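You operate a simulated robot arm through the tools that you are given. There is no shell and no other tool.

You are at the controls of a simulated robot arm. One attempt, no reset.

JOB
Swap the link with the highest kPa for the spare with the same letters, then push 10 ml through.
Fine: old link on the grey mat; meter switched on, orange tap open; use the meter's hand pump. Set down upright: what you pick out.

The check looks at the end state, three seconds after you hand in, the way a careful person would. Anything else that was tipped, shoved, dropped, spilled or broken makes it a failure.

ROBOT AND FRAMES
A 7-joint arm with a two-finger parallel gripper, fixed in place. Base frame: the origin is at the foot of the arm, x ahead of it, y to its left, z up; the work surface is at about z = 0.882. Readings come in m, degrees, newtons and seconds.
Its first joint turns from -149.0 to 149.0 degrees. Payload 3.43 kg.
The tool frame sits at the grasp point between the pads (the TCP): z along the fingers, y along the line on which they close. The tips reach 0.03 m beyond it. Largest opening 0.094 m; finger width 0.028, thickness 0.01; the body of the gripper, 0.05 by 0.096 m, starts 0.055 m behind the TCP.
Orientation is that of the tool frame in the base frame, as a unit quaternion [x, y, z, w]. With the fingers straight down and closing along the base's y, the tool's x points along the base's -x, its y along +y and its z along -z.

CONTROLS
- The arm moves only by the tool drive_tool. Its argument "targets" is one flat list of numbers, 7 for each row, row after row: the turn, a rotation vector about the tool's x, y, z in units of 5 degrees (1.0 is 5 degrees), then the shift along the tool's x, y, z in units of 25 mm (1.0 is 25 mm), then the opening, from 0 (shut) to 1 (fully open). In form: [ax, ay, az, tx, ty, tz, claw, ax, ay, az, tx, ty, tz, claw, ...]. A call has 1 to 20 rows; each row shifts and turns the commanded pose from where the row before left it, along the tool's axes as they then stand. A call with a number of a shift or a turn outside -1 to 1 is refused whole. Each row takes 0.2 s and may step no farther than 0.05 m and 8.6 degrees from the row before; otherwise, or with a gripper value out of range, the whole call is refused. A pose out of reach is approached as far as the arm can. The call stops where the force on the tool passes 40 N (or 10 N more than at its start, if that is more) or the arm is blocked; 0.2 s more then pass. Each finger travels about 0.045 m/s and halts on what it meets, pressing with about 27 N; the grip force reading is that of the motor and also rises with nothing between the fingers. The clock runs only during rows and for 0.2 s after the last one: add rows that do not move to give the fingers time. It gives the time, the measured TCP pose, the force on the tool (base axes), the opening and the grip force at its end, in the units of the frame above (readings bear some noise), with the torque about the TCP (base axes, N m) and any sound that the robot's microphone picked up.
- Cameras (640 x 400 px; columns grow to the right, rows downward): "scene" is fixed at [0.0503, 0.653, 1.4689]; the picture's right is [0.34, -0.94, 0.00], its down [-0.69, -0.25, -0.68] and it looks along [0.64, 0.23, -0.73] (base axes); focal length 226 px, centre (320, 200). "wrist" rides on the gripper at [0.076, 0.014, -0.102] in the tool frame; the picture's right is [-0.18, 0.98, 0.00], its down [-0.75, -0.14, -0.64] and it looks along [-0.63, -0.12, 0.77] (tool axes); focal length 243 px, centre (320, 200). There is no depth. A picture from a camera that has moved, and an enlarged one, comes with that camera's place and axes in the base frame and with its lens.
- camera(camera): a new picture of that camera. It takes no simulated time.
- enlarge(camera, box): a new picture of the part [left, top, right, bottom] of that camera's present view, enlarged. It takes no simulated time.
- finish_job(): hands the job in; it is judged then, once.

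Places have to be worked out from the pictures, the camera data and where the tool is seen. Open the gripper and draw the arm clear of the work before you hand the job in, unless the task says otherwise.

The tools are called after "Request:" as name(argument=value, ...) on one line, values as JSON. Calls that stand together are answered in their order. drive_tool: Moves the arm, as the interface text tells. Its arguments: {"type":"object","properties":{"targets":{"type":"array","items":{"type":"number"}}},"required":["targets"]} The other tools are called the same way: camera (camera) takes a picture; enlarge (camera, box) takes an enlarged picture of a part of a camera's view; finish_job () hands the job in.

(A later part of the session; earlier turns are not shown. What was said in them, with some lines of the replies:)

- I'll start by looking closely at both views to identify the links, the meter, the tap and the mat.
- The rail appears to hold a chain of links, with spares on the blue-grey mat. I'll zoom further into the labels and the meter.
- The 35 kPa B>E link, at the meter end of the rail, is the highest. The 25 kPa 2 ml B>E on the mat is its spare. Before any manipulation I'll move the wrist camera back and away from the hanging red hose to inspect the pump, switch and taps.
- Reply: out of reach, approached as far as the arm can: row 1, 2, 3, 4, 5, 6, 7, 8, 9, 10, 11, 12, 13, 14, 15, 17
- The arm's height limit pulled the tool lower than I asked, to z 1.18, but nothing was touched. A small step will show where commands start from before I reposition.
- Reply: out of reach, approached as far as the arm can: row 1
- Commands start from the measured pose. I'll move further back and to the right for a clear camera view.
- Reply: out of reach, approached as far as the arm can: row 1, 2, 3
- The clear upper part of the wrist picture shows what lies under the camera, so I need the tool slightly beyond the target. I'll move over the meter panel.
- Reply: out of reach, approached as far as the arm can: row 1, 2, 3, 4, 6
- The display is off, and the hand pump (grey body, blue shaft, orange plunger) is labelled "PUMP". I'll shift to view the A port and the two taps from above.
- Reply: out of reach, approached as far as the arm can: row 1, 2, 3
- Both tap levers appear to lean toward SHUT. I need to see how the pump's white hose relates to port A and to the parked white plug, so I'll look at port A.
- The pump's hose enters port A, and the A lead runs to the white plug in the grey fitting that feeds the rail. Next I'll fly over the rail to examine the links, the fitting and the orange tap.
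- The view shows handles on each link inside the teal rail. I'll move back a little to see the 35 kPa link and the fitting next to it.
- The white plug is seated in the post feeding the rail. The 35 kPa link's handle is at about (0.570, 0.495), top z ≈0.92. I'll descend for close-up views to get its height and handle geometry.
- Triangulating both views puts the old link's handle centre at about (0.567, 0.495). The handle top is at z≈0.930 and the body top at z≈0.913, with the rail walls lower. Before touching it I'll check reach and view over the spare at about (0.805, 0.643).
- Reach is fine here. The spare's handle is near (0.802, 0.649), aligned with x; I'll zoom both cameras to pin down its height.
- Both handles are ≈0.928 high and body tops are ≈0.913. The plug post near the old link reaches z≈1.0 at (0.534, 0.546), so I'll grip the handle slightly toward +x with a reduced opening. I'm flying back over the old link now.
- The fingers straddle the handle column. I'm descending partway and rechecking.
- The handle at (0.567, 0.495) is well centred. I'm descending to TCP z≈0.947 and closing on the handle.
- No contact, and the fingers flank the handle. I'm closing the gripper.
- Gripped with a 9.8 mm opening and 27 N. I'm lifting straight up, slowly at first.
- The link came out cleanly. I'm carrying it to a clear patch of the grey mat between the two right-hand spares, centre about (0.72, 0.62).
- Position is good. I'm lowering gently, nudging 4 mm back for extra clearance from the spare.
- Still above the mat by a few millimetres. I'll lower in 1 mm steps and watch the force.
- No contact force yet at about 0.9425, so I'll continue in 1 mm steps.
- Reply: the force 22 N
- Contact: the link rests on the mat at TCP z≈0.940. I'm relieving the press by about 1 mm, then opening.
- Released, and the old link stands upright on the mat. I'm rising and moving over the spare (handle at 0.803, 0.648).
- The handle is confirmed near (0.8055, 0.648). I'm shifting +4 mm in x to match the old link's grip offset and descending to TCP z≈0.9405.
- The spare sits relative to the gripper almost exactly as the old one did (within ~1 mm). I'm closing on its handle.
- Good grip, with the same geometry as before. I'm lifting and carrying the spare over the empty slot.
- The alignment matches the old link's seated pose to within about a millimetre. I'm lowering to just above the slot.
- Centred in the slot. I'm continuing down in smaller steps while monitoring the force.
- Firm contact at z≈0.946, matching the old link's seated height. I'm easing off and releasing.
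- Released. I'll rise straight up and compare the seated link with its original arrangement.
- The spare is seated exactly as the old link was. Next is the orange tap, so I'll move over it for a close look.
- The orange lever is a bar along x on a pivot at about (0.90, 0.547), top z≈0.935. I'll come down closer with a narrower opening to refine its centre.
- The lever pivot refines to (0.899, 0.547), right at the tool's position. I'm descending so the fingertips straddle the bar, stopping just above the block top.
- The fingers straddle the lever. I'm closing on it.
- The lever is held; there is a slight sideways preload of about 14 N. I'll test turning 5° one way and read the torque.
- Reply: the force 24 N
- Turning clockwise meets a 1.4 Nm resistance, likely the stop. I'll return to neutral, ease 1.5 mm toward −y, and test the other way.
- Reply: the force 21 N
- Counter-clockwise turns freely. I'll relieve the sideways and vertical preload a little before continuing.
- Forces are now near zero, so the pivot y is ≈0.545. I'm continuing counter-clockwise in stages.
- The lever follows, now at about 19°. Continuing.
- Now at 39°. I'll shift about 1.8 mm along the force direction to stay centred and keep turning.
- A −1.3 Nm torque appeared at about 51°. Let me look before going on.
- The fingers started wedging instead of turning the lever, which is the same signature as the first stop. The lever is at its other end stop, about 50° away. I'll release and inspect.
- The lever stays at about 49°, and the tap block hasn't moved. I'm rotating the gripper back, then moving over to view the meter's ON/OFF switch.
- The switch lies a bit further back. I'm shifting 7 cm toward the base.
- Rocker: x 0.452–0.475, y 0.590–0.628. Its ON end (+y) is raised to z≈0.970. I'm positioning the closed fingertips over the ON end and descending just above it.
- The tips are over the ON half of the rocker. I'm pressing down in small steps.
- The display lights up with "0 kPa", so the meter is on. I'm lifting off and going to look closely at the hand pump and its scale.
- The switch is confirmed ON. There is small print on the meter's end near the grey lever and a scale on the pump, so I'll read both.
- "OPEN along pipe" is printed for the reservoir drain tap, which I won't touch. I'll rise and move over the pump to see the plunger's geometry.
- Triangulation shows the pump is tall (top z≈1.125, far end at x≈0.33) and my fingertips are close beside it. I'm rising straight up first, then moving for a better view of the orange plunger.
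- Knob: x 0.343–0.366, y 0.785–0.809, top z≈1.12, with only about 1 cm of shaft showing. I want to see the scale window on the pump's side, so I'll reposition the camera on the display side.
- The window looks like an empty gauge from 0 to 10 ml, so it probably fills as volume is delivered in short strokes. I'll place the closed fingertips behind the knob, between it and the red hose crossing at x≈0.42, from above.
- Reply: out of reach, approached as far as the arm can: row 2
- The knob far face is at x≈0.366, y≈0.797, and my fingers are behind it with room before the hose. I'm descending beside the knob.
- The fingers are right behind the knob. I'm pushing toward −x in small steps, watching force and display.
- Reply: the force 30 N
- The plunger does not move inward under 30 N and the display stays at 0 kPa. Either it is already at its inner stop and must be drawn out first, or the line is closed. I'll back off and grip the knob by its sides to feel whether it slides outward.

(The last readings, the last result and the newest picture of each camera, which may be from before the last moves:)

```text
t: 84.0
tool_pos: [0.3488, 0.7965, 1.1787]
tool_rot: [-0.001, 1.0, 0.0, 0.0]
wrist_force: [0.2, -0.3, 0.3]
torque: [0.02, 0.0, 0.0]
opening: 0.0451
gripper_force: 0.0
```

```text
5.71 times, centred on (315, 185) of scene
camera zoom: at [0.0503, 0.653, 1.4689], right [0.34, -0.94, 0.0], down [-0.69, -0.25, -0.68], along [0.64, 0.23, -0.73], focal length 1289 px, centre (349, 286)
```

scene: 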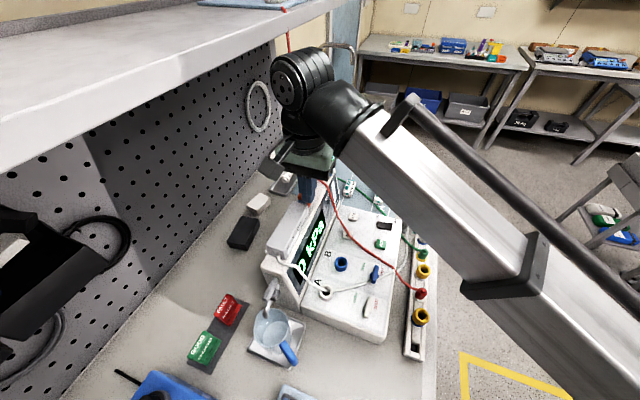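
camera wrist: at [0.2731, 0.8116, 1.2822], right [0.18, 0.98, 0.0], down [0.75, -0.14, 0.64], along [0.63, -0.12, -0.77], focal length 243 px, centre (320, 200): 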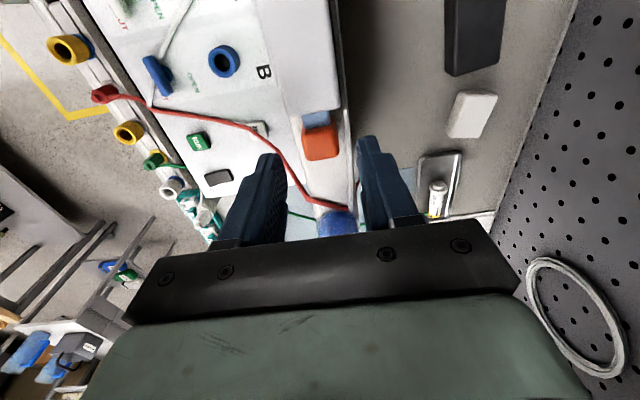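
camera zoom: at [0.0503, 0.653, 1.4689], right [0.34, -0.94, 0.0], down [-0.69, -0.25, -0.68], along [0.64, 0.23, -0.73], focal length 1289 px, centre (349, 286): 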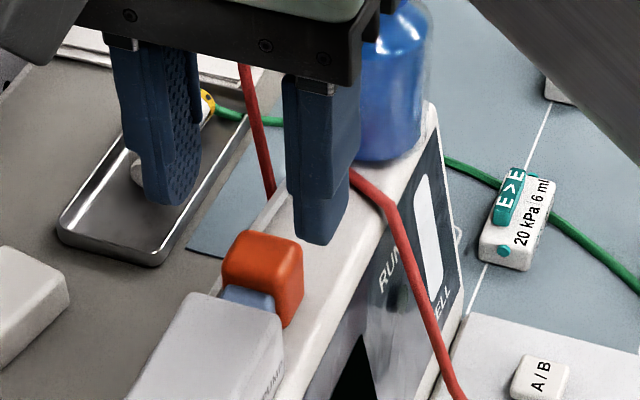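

The hose lies on the hump at x≈0.437, so there is room to draw the knob out about 5 cm. I'm shifting 4 mm +x and descending to straddle the knob.

Request:
drive_tool(targets=[0, 0, 0, -0.18, 0.02, 0.4, 0.48, 0, 0, 0, 0, 0, 0.6, 0.48, 0, 0, 0, 0, 0, 0.6, 0.48, 0, 0, 0, 0, 0, 0.4, 0.48, 0, 0, 0, 0, 0, 0, 0.48])

Request:
enlarge(camera="wrist", box=[220, 40, 440, 220])

Request:
enlarge(camera="scene", box=[280, 150, 350, 220])

```text
t: 85.2
tool_pos: [0.3543, 0.7966, 1.1295]
tool_rot: [0.0, 1.0, 0.0, 0.0]
wrist_force: [0.4, 0.7, 0.1]
torque: [0.01, 0.05, -0.03]
opening: 0.0452
gripper_force: 0.1
```

```text
2.22 times, centred on (330, 130) of wrist
camera zoom: at [0.2777, 0.8116, 1.2326], right [0.18, 0.98, 0.0], down [0.75, -0.14, 0.64], along [0.63, -0.12, -0.77], focal length 539 px, centre (298, 356)
```

zoom: 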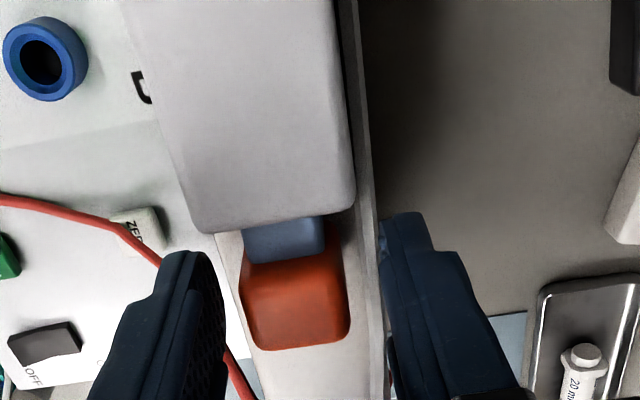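

```text
5.71 times, centred on (315, 185) of scene
camera zoom: at [0.0503, 0.653, 1.4689], right [0.34, -0.94, 0.0], down [-0.69, -0.25, -0.68], along [0.64, 0.23, -0.73], focal length 1289 px, centre (349, 286)
```

zoom: 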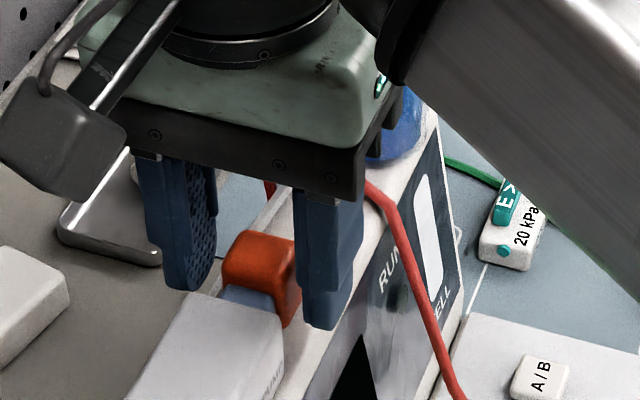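

The knob is centred between the fingers. I'm closing on it.

Request:
drive_tool(targets=[0, 0, 0, 0, 0, 0, 0.2, 0, 0, 0, 0, 0, 0, 0.2, 0, 0, 0, 0, 0, 0, 0.0, 0, 0, 0, 0, 0, 0, 0.0])

Request:
enlarge(camera="wrist", box=[220, 40, 440, 220])

```text
t: 86.2
tool_pos: [0.3553, 0.7954, 1.1297]
tool_rot: [-0.001, 1.0, 0.0, 0.0]
wrist_force: [0.4, -8.8, -3.8]
torque: [-0.14, 0.02, -0.02]
opening: 0.0261
gripper_force: 44.5
```

```text
2.22 times, centred on (330, 130) of wrist
camera zoom: at [0.2777, 0.8109, 1.2327], right [0.18, 0.98, 0.0], down [0.75, -0.14, 0.64], along [0.63, -0.12, -0.77], focal length 539 px, centre (298, 356)
```

zoom: 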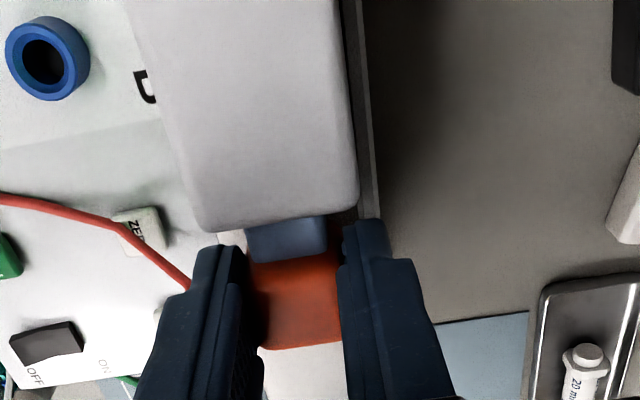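

Gripped (26 mm). I'm pulling outward gently by a few millimetres to feel for motion.

Request:
drive_tool(targets=[0, 0, 0, -0.1, 0, 0, 0.0, 0, 0, 0, 0, 0, 0, 0.0])

Request:
drive_tool(targets=[0, 0, 0, -0.1, 0, 0, 0.0, 0, 0, 0, 0, 0, 0, 0.0])

Request:
enlarge(camera="wrist", box=[220, 40, 440, 220])

```text
t: 86.8
tool_pos: [0.3571, 0.7957, 1.1298]
tool_rot: [0.0, 1.0, -0.001, 0.0]
wrist_force: [0.5, -13.2, -5.4]
torque: [-0.16, 0.12, -0.05]
opening: 0.0259
gripper_force: 45.3
```

```text
t: 87.4
tool_pos: [0.3601, 0.7954, 1.1292]
tool_rot: [0.0, 1.0, -0.001, -0.001]
wrist_force: [-0.7, -18.4, -11.5]
torque: [-0.23, 0.08, -0.03]
opening: 0.0262
gripper_force: 44.9
```

```text
2.22 times, centred on (330, 130) of wrist
camera zoom: at [0.2831, 0.8109, 1.2327], right [0.18, 0.98, 0.0], down [0.75, -0.14, 0.64], along [0.63, -0.12, -0.77], focal length 539 px, centre (298, 356)
```

zoom: 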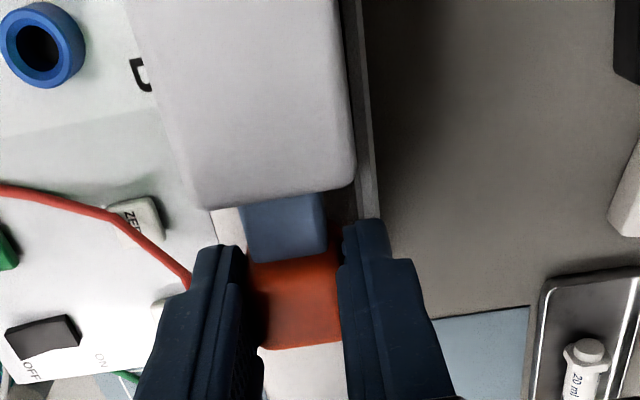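

The plunger slides outward freely, so it was at the inner stop. I'm correcting the sideways and vertical preload, then drawing further while watching the scale window.

Request:
drive_tool(targets=[0, 0, 0, -0.1, -0.06, 0.04, 0.0, 0, 0, 0, -0.1, 0, 0, 0.0, 0, 0, 0, -0.1, 0, 0, 0.0, 0, 0, 0, 0, 0, 0, 0.0])

Request:
enlarge(camera="scene", box=[260, 170, 350, 290])

Request:
enlarge(camera="scene", box=[285, 200, 325, 260])

```text
t: 88.4
tool_pos: [0.3668, 0.7957, 1.1289]
tool_rot: [-0.001, 1.0, 0.001, 0.0]
wrist_force: [0.2, -4.8, 8.7]
torque: [-0.09, 0.31, 0.02]
opening: 0.026
gripper_force: 44.6
```

```text
3.33 times, centred on (305, 230) of scene
camera zoom: at [0.0503, 0.653, 1.4689], right [0.34, -0.94, 0.0], down [-0.69, -0.25, -0.68], along [0.64, 0.23, -0.73], focal length 752 px, centre (370, 100)
```

zoom: 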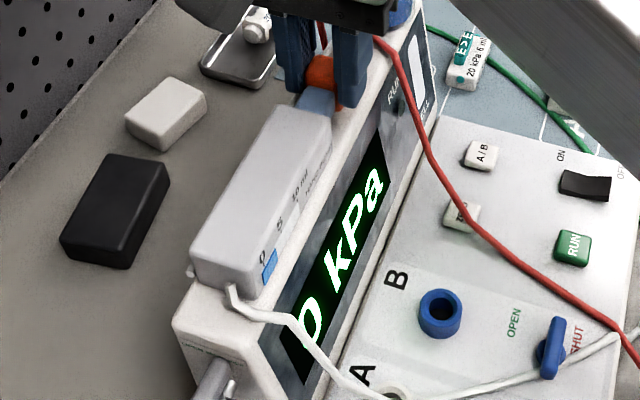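

```text
6.67 times, centred on (305, 230) of scene
camera zoom: at [0.0503, 0.653, 1.4689], right [0.34, -0.94, 0.0], down [-0.69, -0.25, -0.68], along [0.64, 0.23, -0.73], focal length 1504 px, centre (420, 0)
```

zoom: 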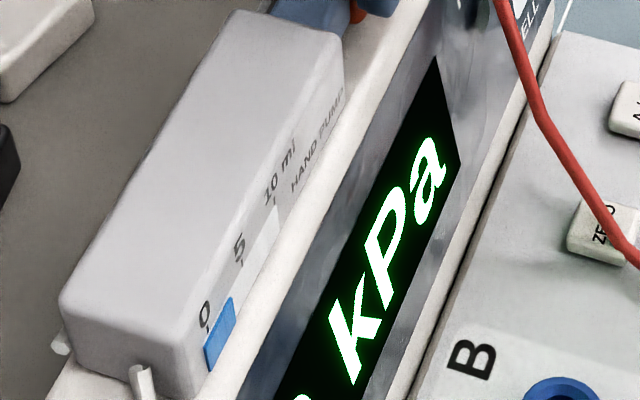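

A blue fill bar has appeared in the window, so drawing out fills the pump. I'll zoom in to calibrate and keep drawing.

Request:
drive_tool(targets=[0, 0, 0, -0.12, -0.02, 0, 0.0, 0, 0, 0, -0.12, 0, -0.02, 0.0, 0, 0, 0, -0.12, 0, 0, 0.0, 0, 0, 0, -0.12, 0, 0, 0.0, 0, 0, 0, 0, 0, 0, 0.0])

Request:
enlarge(camera="scene", box=[290, 215, 320, 255])

Request:
enlarge(camera="scene", box=[280, 150, 350, 220])

```text
t: 89.6
tool_pos: [0.3786, 0.7946, 1.1298]
tool_rot: [-0.001, 1.0, 0.001, 0.0]
wrist_force: [-0.5, 10.6, 15.4]
torque: [0.25, 0.0, 0.09]
opening: 0.0261
gripper_force: 44.7
```

```text
10.00 times, centred on (305, 235) of scene
camera zoom: at [0.0503, 0.653, 1.4689], right [0.34, -0.94, 0.0], down [-0.69, -0.25, -0.68], along [0.64, 0.23, -0.73], focal length 2256 px, centre (470, -150)
```

zoom: 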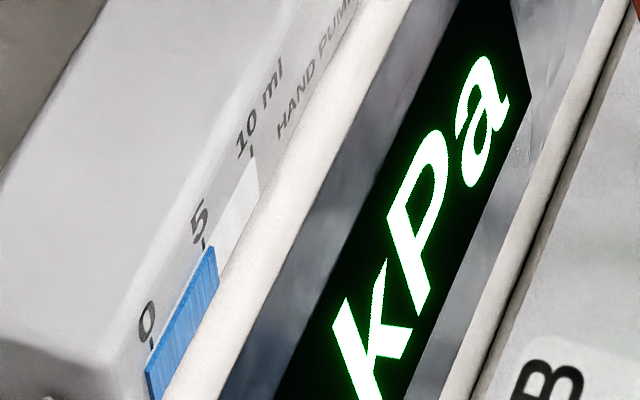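

```text
5.71 times, centred on (315, 185) of scene
camera zoom: at [0.0503, 0.653, 1.4689], right [0.34, -0.94, 0.0], down [-0.69, -0.25, -0.68], along [0.64, 0.23, -0.73], focal length 1289 px, centre (349, 286)
```

zoom: 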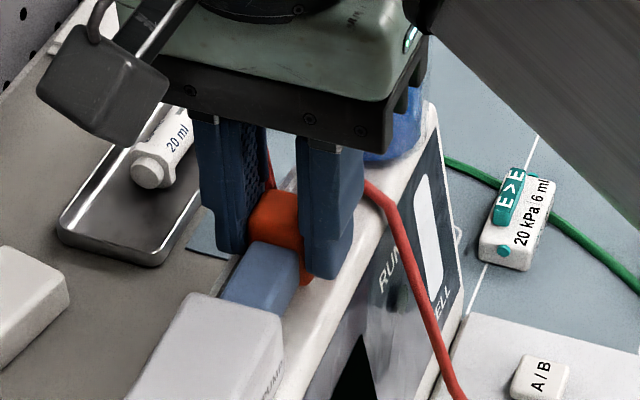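

The bar is at about 4.8 ml after 23 mm of draw, so roughly 4.6 mm per ml. I'm continuing with small centring corrections.

Request:
drive_tool(targets=[0, 0, 0, -0.12, 0.03, -0.05, 0.0, 0, 0, 0, -0.12, 0, 0, 0.0, 0, 0, 0, -0.12, 0, 0, 0.0, 0, 0, 0, -0.12, 0, 0, 0.0, 0, 0, 0, 0, 0, 0, 0.0])

Request:
enlarge(camera="scene", box=[290, 215, 320, 255])

Request:
enlarge(camera="scene", box=[280, 150, 350, 220])

Request:
camera(camera="wrist")

```text
t: 90.8
tool_pos: [0.3923, 0.7962, 1.1285]
tool_rot: [0.001, 1.0, 0.001, 0.0]
wrist_force: [-0.3, 8.2, 3.1]
torque: [0.18, 0.06, 0.02]
opening: 0.0259
gripper_force: 44.8
```

```text
10.00 times, centred on (305, 235) of scene
camera zoom: at [0.0503, 0.653, 1.4689], right [0.34, -0.94, 0.0], down [-0.69, -0.25, -0.68], along [0.64, 0.23, -0.73], focal length 2256 px, centre (470, -150)
```

zoom: 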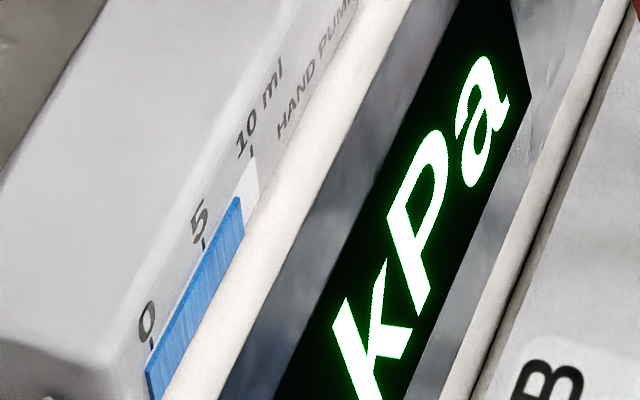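

```text
5.71 times, centred on (315, 185) of scene
camera zoom: at [0.0503, 0.653, 1.4689], right [0.34, -0.94, 0.0], down [-0.69, -0.25, -0.68], along [0.64, 0.23, -0.73], focal length 1289 px, centre (349, 286)
```

zoom: 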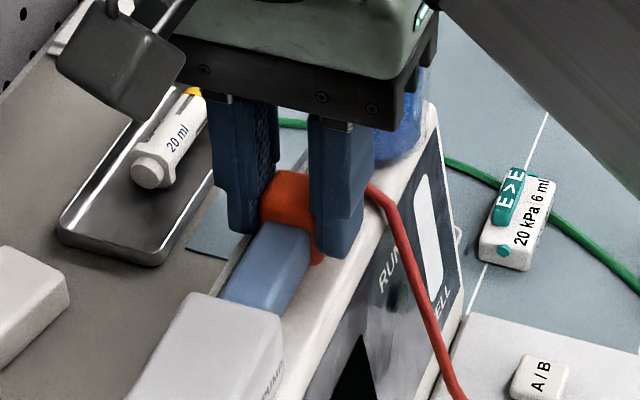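

```text
taken
camera wrist: at [0.3141, 0.8108, 1.2327], right [0.18, 0.98, 0.0], down [0.75, -0.14, 0.64], along [0.63, -0.12, -0.77], focal length 243 px, centre (320, 200)
```

wrist: 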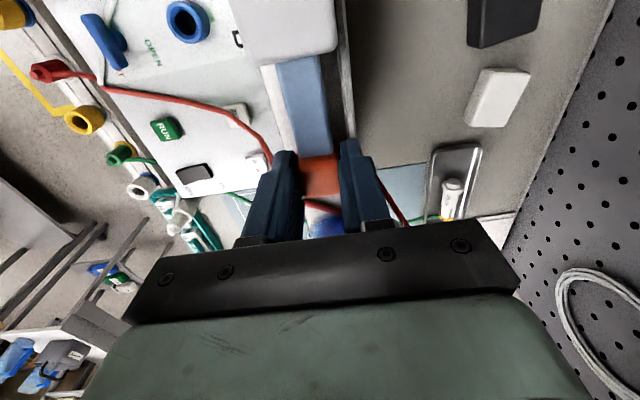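

The bar is at about 7.3 ml after 36.4 mm, i.e. 5 mm per ml and a 50 mm full stroke. I'm drawing the remaining 13.6 mm; clearance to the hose remains.

Request:
drive_tool(targets=[0, 0, 0, -0.12, 0.02, 0, 0.0, 0, 0, 0, -0.12, 0.02, 0, 0.0, 0, 0, 0, -0.12, 0, 0, 0.0, 0, 0, 0, -0.06, 0, 0, 0.0, 0, 0, 0, 0, 0, 0, 0.0])

Request:
enlarge(camera="scene", box=[290, 215, 320, 255])

Request:
enlarge(camera="wrist", box=[240, 100, 420, 240])

Request:
enlarge(camera="scene", box=[280, 150, 350, 220])

```text
t: 92.0
tool_pos: [0.4, 0.7956, 1.1294]
tool_rot: [-0.002, 1.0, -0.001, -0.001]
wrist_force: [-12.2, -8.3, -15.7]
torque: [0.08, -0.61, -0.1]
opening: 0.0259
gripper_force: 45.0
```

```text
10.00 times, centred on (305, 235) of scene
camera zoom: at [0.0503, 0.653, 1.4689], right [0.34, -0.94, 0.0], down [-0.69, -0.25, -0.68], along [0.64, 0.23, -0.73], focal length 2256 px, centre (470, -150)
```

zoom: 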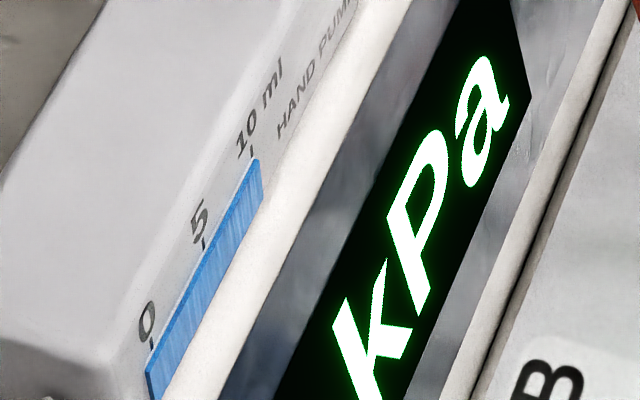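

```text
2.86 times, centred on (330, 170) of wrist
camera zoom: at [0.3236, 0.811, 1.2328], right [0.18, 0.98, 0.0], down [0.75, -0.14, 0.64], along [0.63, -0.12, -0.77], focal length 693 px, centre (291, 286)
```

zoom: 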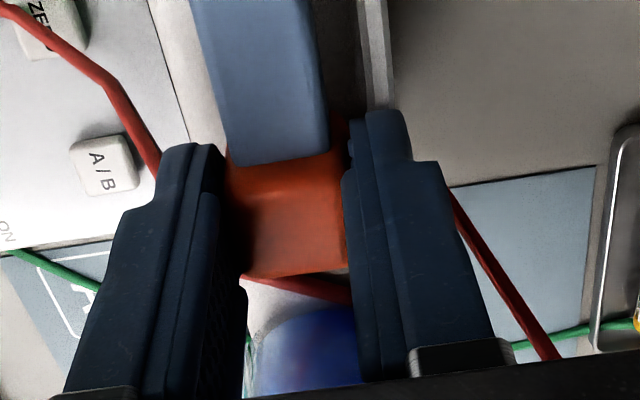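

```text
5.71 times, centred on (315, 185) of scene
camera zoom: at [0.0503, 0.653, 1.4689], right [0.34, -0.94, 0.0], down [-0.69, -0.25, -0.68], along [0.64, 0.23, -0.73], focal length 1289 px, centre (349, 286)
```

zoom: 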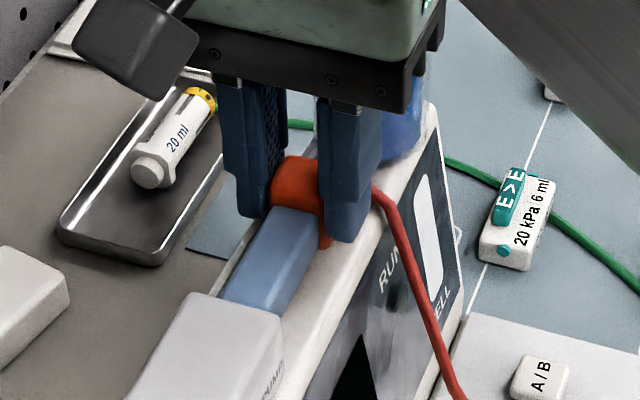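

The bar reads 10 ml and the plunger is at its outer stop. Now I'll push back in by about 2 mm and check the force and display.

Request:
drive_tool(targets=[0, 0, 0, 0.1, -0.02, 0.04, 0.0, 0, 0, 0, 0, 0, 0, 0.0])

Request:
drive_tool(targets=[0, 0, 0, 0.1, 0, 0, 0.0])

Request:
enlarge(camera="scene", box=[260, 190, 340, 300])

```text
t: 92.6
tool_pos: [0.3999, 0.7961, 1.1305]
tool_rot: [0.001, 1.0, 0.0, 0.0]
wrist_force: [0.1, -7.0, -9.1]
torque: [-0.17, 1.27, 0.0]
opening: 0.0258
gripper_force: 44.8
```

```text
t: 93.0
tool_pos: [0.3967, 0.7964, 1.13]
tool_rot: [0.0, 1.0, 0.0, 0.0]
wrist_force: [0.9, -11.1, -8.0]
torque: [-0.17, 0.45, 0.01]
opening: 0.0261
gripper_force: 45.0
```

```text
3.64 times, centred on (300, 245) of scene
camera zoom: at [0.0503, 0.653, 1.4689], right [0.34, -0.94, 0.0], down [-0.69, -0.25, -0.68], along [0.64, 0.23, -0.73], focal length 820 px, centre (393, 36)
```

zoom: 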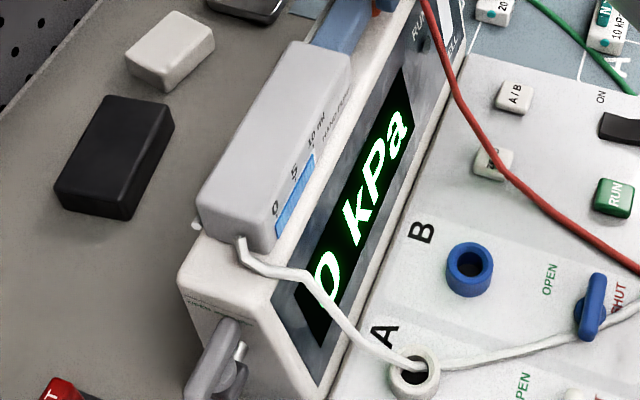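

It moves inward freely with the display at 0 kPa at rest. I'll push a bit further and check the display, beaker and drain right afterwards.

Request:
drive_tool(targets=[0, 0, 0, 0.12, -0.03, 0.02, 0.0, 0, 0, 0, 0.12, 0, 0, 0.0])

Request:
camera(camera="scene")

Request:
enlarge(camera="scene", box=[260, 190, 340, 300])

Request:
enlarge(camera="scene", box=[240, 270, 310, 375])

Request:
enlarge(camera="scene", box=[300, 70, 420, 160])

```text
t: 93.6
tool_pos: [0.3906, 0.796, 1.1288]
tool_rot: [0.0, 1.0, 0.001, 0.0]
wrist_force: [0.5, -3.3, 0.6]
torque: [-0.21, -0.46, -0.13]
opening: 0.026
gripper_force: 45.6
```

```text
taken
```

scene: 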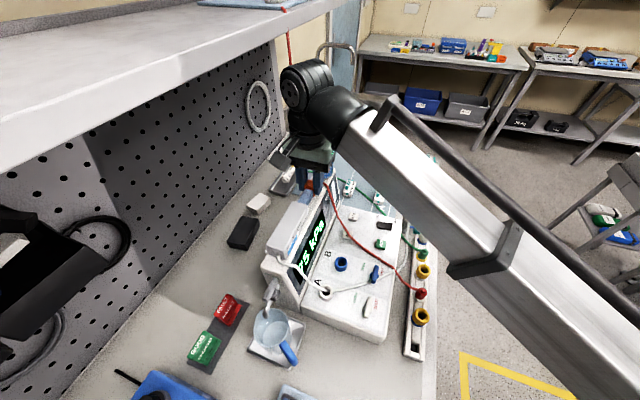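

```text
3.64 times, centred on (300, 245) of scene
camera zoom: at [0.0503, 0.653, 1.4689], right [0.34, -0.94, 0.0], down [-0.69, -0.25, -0.68], along [0.64, 0.23, -0.73], focal length 820 px, centre (393, 36)
```

zoom: 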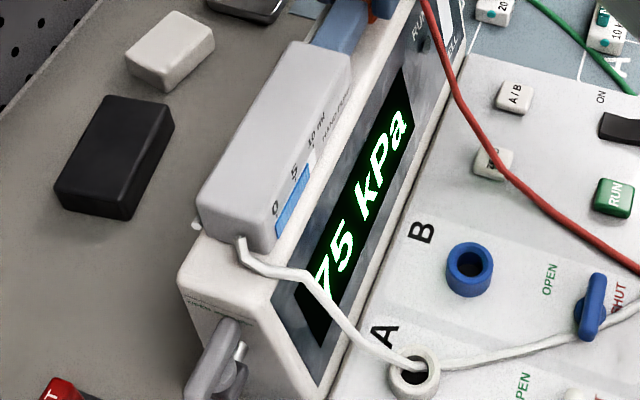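

```text
3.81 times, centred on (275, 322) of scene
camera zoom: at [0.0503, 0.653, 1.4689], right [0.34, -0.94, 0.0], down [-0.69, -0.25, -0.68], along [0.64, 0.23, -0.73], focal length 859 px, centre (491, -267)
```

zoom: 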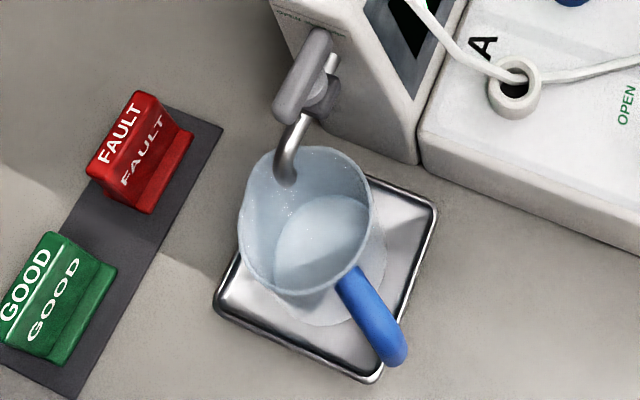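

```text
4.44 times, centred on (360, 115) of scene
camera zoom: at [0.0503, 0.653, 1.4689], right [0.34, -0.94, 0.0], down [-0.69, -0.25, -0.68], along [0.64, 0.23, -0.73], focal length 1002 px, centre (142, 578)
```

zoom: 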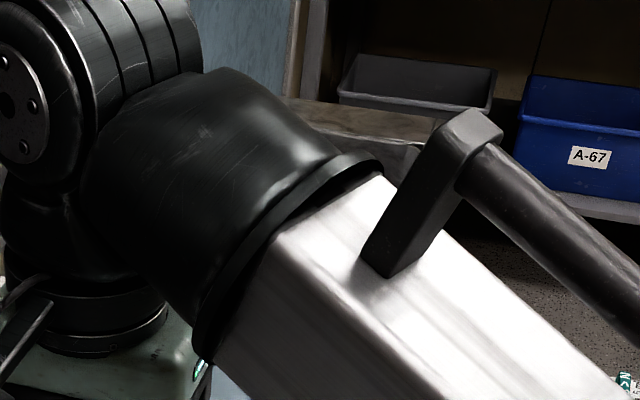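

75 kPa = 25+15+5+10+20: the flow passes through the whole chain with the new link. I'm pushing the rest of the stroke in steadily.

Request:
drive_tool(targets=[0, 0, 0, 0.12, 0, 0, 0.0, 0, 0, 0, 0.12, 0, 0, 0.0, 0, 0, 0, 0.12, 0, 0, 0.0, 0, 0, 0, 0.12, 0, 0, 0.0])

Request:
enlarge(camera="scene", box=[260, 190, 340, 300])

```text
t: 94.6
tool_pos: [0.3771, 0.7957, 1.1294]
tool_rot: [0.0, 1.0, 0.001, 0.0]
wrist_force: [-1.0, 7.1, 13.9]
torque: [0.11, -0.39, -0.08]
opening: 0.026
gripper_force: 44.4
```

```text
3.64 times, centred on (300, 245) of scene
camera zoom: at [0.0503, 0.653, 1.4689], right [0.34, -0.94, 0.0], down [-0.69, -0.25, -0.68], along [0.64, 0.23, -0.73], focal length 820 px, centre (393, 36)
```

zoom: 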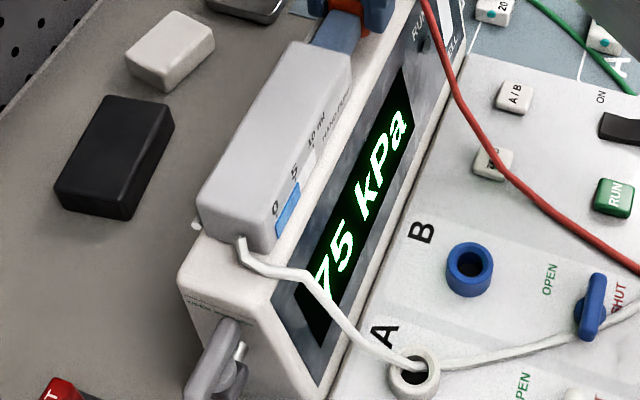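

Still 75 kPa with the bar falling. I'm correcting height by 1 mm and continuing.

Request:
drive_tool(targets=[0, 0, 0, 0.12, 0.02, -0.04, 0.0, 0, 0, 0, 0.12, 0, 0, 0.0, 0, 0, 0, 0.12, 0, 0, 0.0, 0, 0, 0, 0.12, 0, 0, 0.0])

Request:
drive_tool(targets=[0, 0, 0, 0.12, 0, 0, 0.0, 0, 0, 0, 0.12, 0, 0, 0.0, 0, 0, 0, 0.1, 0, 0, 0.0])

Request:
enlarge(camera="scene", box=[290, 215, 320, 255])

```text
t: 95.6
tool_pos: [0.3663, 0.7965, 1.1296]
tool_rot: [0.001, 1.0, 0.0, 0.0]
wrist_force: [-0.2, 4.6, 7.1]
torque: [0.1, -0.07, 0.03]
opening: 0.026
gripper_force: 45.4
```

```text
t: 96.4
tool_pos: [0.3568, 0.7969, 1.1294]
tool_rot: [-0.001, 1.0, 0.0, 0.001]
wrist_force: [0.6, 4.2, -0.9]
torque: [0.16, -0.18, -0.05]
opening: 0.0259
gripper_force: 45.0
```

```text
10.00 times, centred on (305, 235) of scene
camera zoom: at [0.0503, 0.653, 1.4689], right [0.34, -0.94, 0.0], down [-0.69, -0.25, -0.68], along [0.64, 0.23, -0.73], focal length 2256 px, centre (470, -150)
```

zoom: 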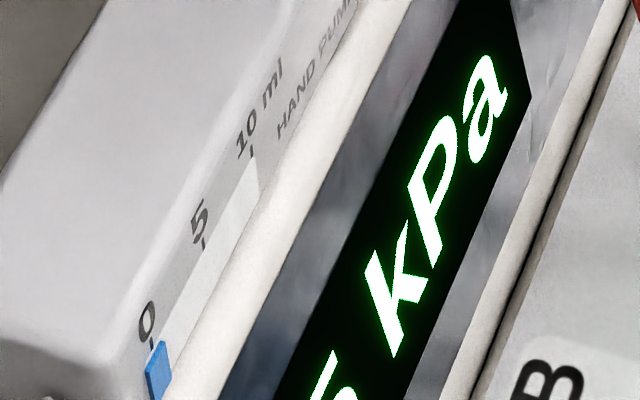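

Almost at 0 ml. I'll push the last few millimetres to the inner stop.

Request:
drive_tool(targets=[0, 0, 0, 0.08, -0.01, 0, 0.0, 0, 0, 0, 0.06, 0, 0, 0.0])

Request:
drive_tool(targets=[0, 0, 0, 0.06, 0, 0, 0.0, 0, 0, 0, 0, 0, 0, 0.0])

Request:
enlarge(camera="scene", box=[260, 190, 340, 300])

Request:
enlarge(camera="scene", box=[290, 215, 320, 255])

```text
t: 97.0
tool_pos: [0.3537, 0.7956, 1.129]
tool_rot: [-0.001, 1.0, 0.0, 0.0]
wrist_force: [2.2, 5.6, -4.3]
torque: [0.1, 0.05, 0.01]
opening: 0.026
gripper_force: 44.7
```

```text
t: 97.6
tool_pos: [0.3534, 0.7959, 1.13]
tool_rot: [0.0, 1.0, 0.0, 0.001]
wrist_force: [9.4, 4.1, -1.9]
torque: [0.08, 0.43, 0.04]
opening: 0.026
gripper_force: 44.6
```

```text
3.64 times, centred on (300, 245) of scene
camera zoom: at [0.0503, 0.653, 1.4689], right [0.34, -0.94, 0.0], down [-0.69, -0.25, -0.68], along [0.64, 0.23, -0.73], focal length 820 px, centre (393, 36)
```

zoom: 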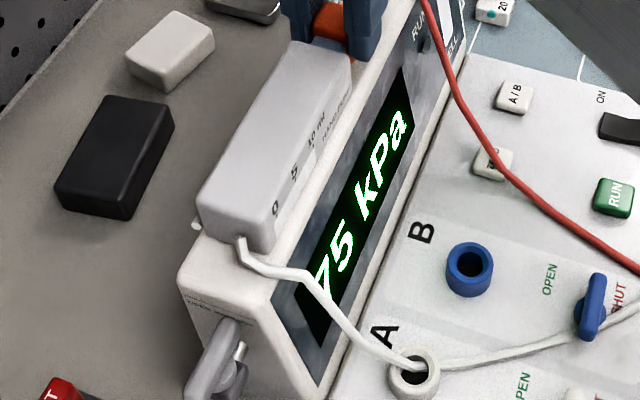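

```text
10.00 times, centred on (305, 235) of scene
camera zoom: at [0.0503, 0.653, 1.4689], right [0.34, -0.94, 0.0], down [-0.69, -0.25, -0.68], along [0.64, 0.23, -0.73], focal length 2256 px, centre (470, -150)
```

zoom: 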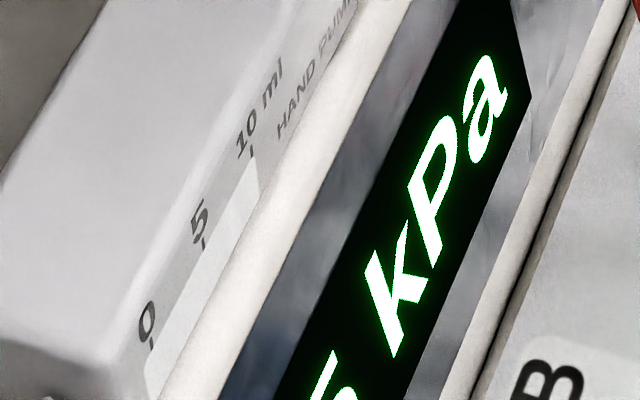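

The gauge is empty and the plunger is back at its inner stop: 10 ml pushed through at 75 kPa. I'm releasing the knob and rising straight up.

Request:
drive_tool(targets=[0, 0, 0, -0.03, 0, 0, 0.0, 0, 0, 0, 0, 0, 0, 0.4, 0, 0, 0, 0, 0, 0, 0.46, 0, 0, 0, 0, 0, 0, 0.46, 0, 0, 0, 0, 0, 0, 0.46])

Request:
drive_tool(targets=[0, 0, 0, 0, 0, -0.6, 0.46, 0, 0, 0, 0, 0, -0.8, 0.46, 0, 0, 0, 0, 0, -0.8, 0.46])

Request:
camera(camera="wrist")

Request:
enlarge(camera="scene", box=[260, 150, 360, 300])

```text
t: 98.8
tool_pos: [0.3535, 0.7958, 1.1296]
tool_rot: [0.0, 1.0, 0.0, -0.001]
wrist_force: [0.1, -0.2, -0.8]
torque: [0.04, -0.02, 0.01]
opening: 0.0433
gripper_force: 0.0
```

```text
t: 99.6
tool_pos: [0.3525, 0.7967, 1.1844]
tool_rot: [0.0, 1.0, 0.001, 0.0]
wrist_force: [0.1, -0.4, 1.3]
torque: [0.01, 0.0, 0.0]
opening: 0.0428
gripper_force: 0.0
```

```text
taken
camera wrist: at [0.2775, 0.811, 1.2881], right [0.18, 0.98, 0.0], down [0.75, -0.14, 0.64], along [0.63, -0.12, -0.77], focal length 243 px, centre (320, 200)
```

wrist: 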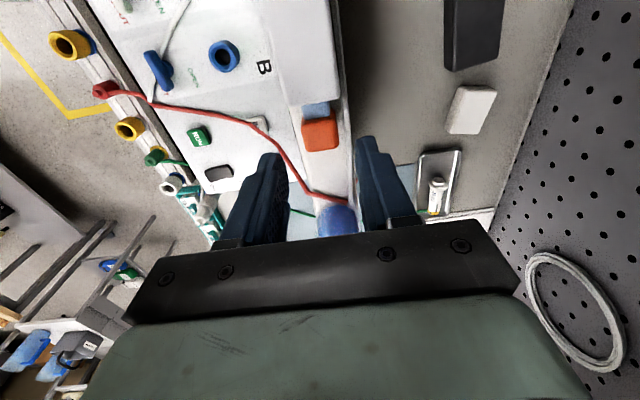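

```text
2.67 times, centred on (310, 225) of scene
camera zoom: at [0.0503, 0.653, 1.4689], right [0.34, -0.94, 0.0], down [-0.69, -0.25, -0.68], along [0.64, 0.23, -0.73], focal length 602 px, centre (347, 133)
```

zoom: 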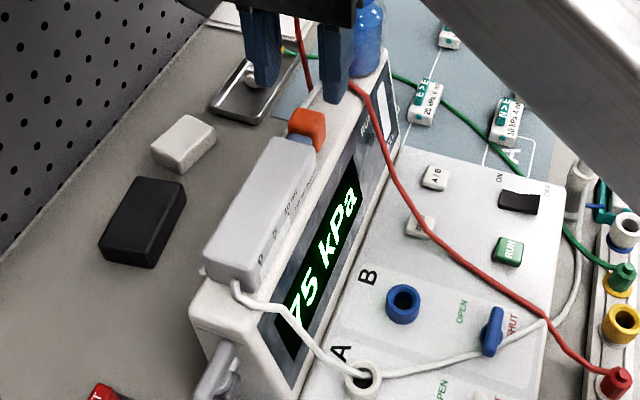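

The display has latched 75 kPa. Now I'll withdraw: first away from the shelf and hose, then to clear space on the aisle side, and inspect the whole scene.

Request:
drive_tool(targets=[0, 0, 0, 0, -1, 0, 0.46, 0, 0, 0, 0, -1, 0.2, 0.46, 0, 0, 0, 0, -1, 0.3, 0.46, 0, 0, 0, 0, -1, 0.3, 0.46, 0, 0, 0, -0.3, -1, 0.3, 0.46, 0, 0, 0, -1, -0.8, 0.3, 0.46, 0, 0, 0, -1, -0.8, 0, 0.46, 0, 0, 0, -1, -0.8, 0, 0.46, 0, 0, 0, -1, -0.8, 0, 0.46, 0, 0, 0, -1, -0.8, 0, 0.46, 0, 0, 0, -1, -0.8, 0, 0.46, 0, 0, 0, -1, -0.8, 0, 0.46, 0, 0, 0, -1, -0.8, 0, 0.46, 0, 0, 0, -1, -0.8, 0, 0.46, 0, 0, 0, -1, -0.8, 0, 0.46])

Request:
camera(camera="scene")

Request:
camera(camera="wrist")

```text
t: 102.8
tool_pos: [0.6126, 0.4726, 1.1465]
tool_rot: [-0.001, 1.0, 0.001, 0.001]
wrist_force: [0.5, -0.2, -0.7]
torque: [-0.01, -0.01, 0.0]
opening: 0.0433
gripper_force: 0.1
out of reach, approached as far as the arm can: row 9
```

```text
taken
```

scene: 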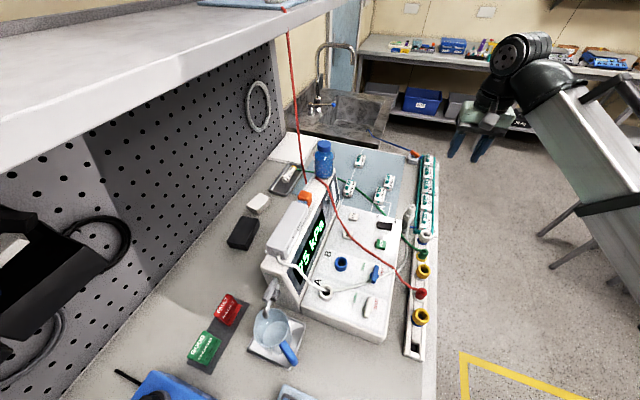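

```text
taken
camera wrist: at [0.5355, 0.4873, 1.2496], right [0.18, 0.98, 0.0], down [0.75, -0.14, 0.64], along [0.63, -0.12, -0.77], focal length 243 px, centre (320, 200)
```

wrist: 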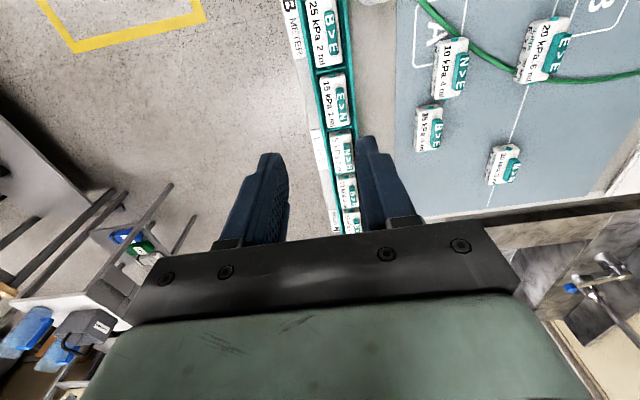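

Request:
enlarge(camera="scene", box=[330, 140, 450, 240])

Request:
enlarge(camera="scene", box=[240, 180, 440, 360])

Request:
enlarge(camera="wrist", box=[270, 0, 390, 140])

Request:
enlarge(camera="scene", box=[290, 60, 430, 165])

```text
4.00 times, centred on (390, 190) of scene
camera zoom: at [0.0503, 0.653, 1.4689], right [0.34, -0.94, 0.0], down [-0.69, -0.25, -0.68], along [0.64, 0.23, -0.73], focal length 902 px, centre (40, 240)
```

zoom: 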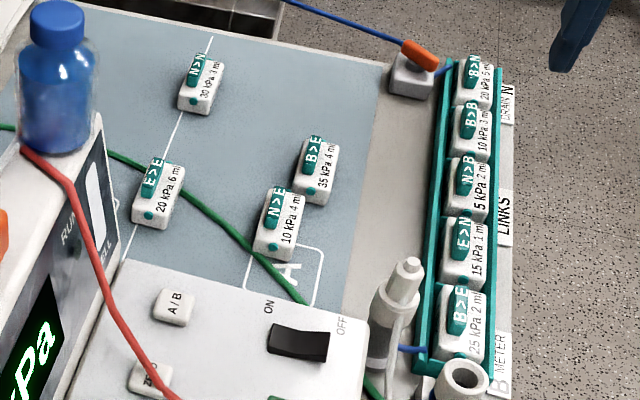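

```text
2.22 times, centred on (340, 270) of scene
camera zoom: at [0.0503, 0.653, 1.4689], right [0.34, -0.94, 0.0], down [-0.69, -0.25, -0.68], along [0.64, 0.23, -0.73], focal length 501 px, centre (276, 44)
```

zoom: 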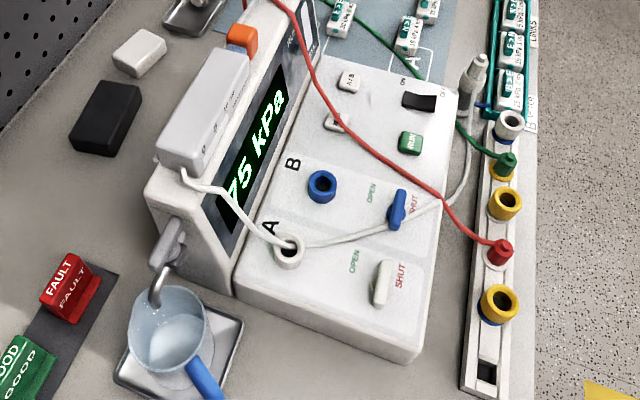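

```text
2.86 times, centred on (330, 70) of wrist
camera zoom: at [0.5355, 0.4873, 1.2496], right [0.18, 0.98, 0.0], down [0.75, -0.14, 0.64], along [0.63, -0.12, -0.77], focal length 693 px, centre (291, 571)
```

zoom: 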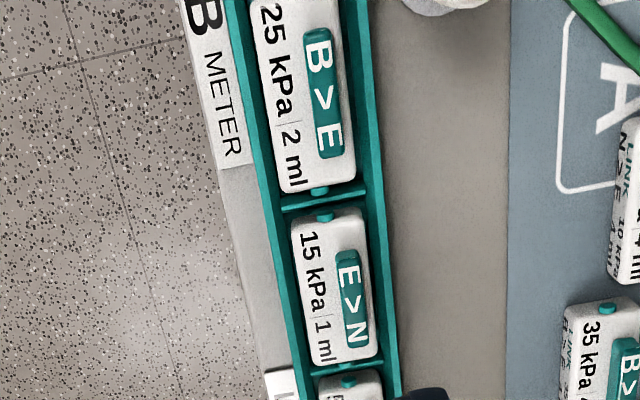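

```text
3.81 times, centred on (360, 112) of scene
camera zoom: at [0.0503, 0.653, 1.4689], right [0.34, -0.94, 0.0], down [-0.69, -0.25, -0.68], along [0.64, 0.23, -0.73], focal length 859 px, centre (168, 533)
```

zoom: 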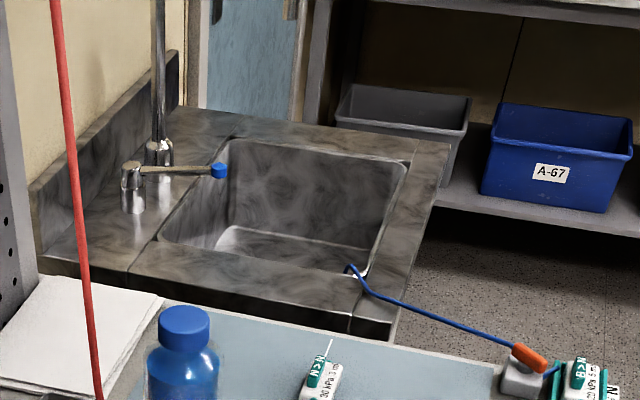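

Everything stands upright and in place: the new link is seated, the old one is on the mat, the tap is open, the meter is on, and nothing is spilled. I'll draw the arm fully clear over the aisle with the gripper open.

Request:
drive_tool(targets=[0, 0, 0, -0.4, -1, 0, 1, 0, 0, 0, -0.4, -1, 0, 1, 0, 0, 0, -0.4, -1, 0, 1, 0, 0, 0, -0.4, -1, 0, 1, 0, 0, 0, -0.4, -1, 0, 1, 0, 0, 0, -0.4, -1, 0, 1, 0, 0, 0, 0, 0, 0, 1, 0, 0, 0, 0, 0, 0, 1])

Request:
camera(camera="scene")

```text
t: 104.6
tool_pos: [0.6756, 0.3238, 1.1386]
tool_rot: [0.0, 1.0, 0.002, 0.004]
wrist_force: [-0.2, 0.0, -0.5]
torque: [-0.01, -0.01, 0.01]
opening: 0.0937
gripper_force: 0.1
out of reach, approached as far as the arm can: row 3, 5
```

```text
taken
```

scene: 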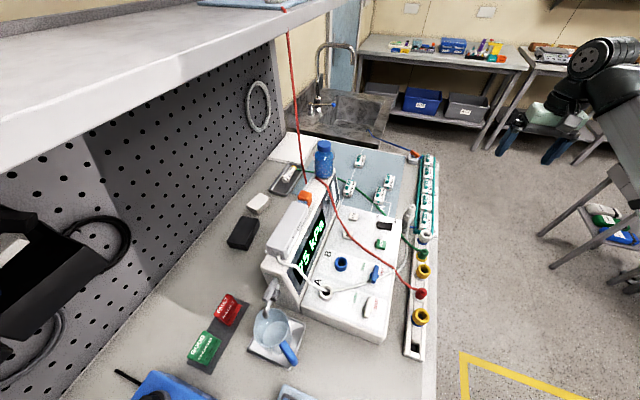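

The arm is clear with the gripper open, and the scene is in order: swap done and 10 ml pushed at 75 kPa. I'm handing in.

Request:
finish_job()

```text
The job is handed in.
```

I swapped the link and pushed 10 ml through the chain, then handed the job in. I don't have the result of the check.

- **Swap:** The highest link in the rail was the 35 kPa B>E (4 ml). It now stands upright on the blue-grey mat with the other spares, which I took to be the grey mat. The 25 kPa B>E spare (2 ml) is seated in its slot, facing the same way as the old one.
- **Pumping:** I switched the meter on and opened the orange tap, drew the hand pump out to its 10 ml mark and pushed it fully back in. The display read 75 kPa, which matches the five links now in the rail (25 + 15 + 5 + 10 + 20). It still read 0 kPa for roughly the first half millilitre, which I took to be display lag.
- **Orange tap:** It turned about 50 degrees before reaching a firm stop. I treated that as fully open, and the flow reading supports it.
- **Left as is:** The meter is on and the orange tap is open. I didn't touch the A and B taps or the reservoir tap. I saw nothing tipped, moved or spilled in the last pictures, and the arm is clear with the gripper open.
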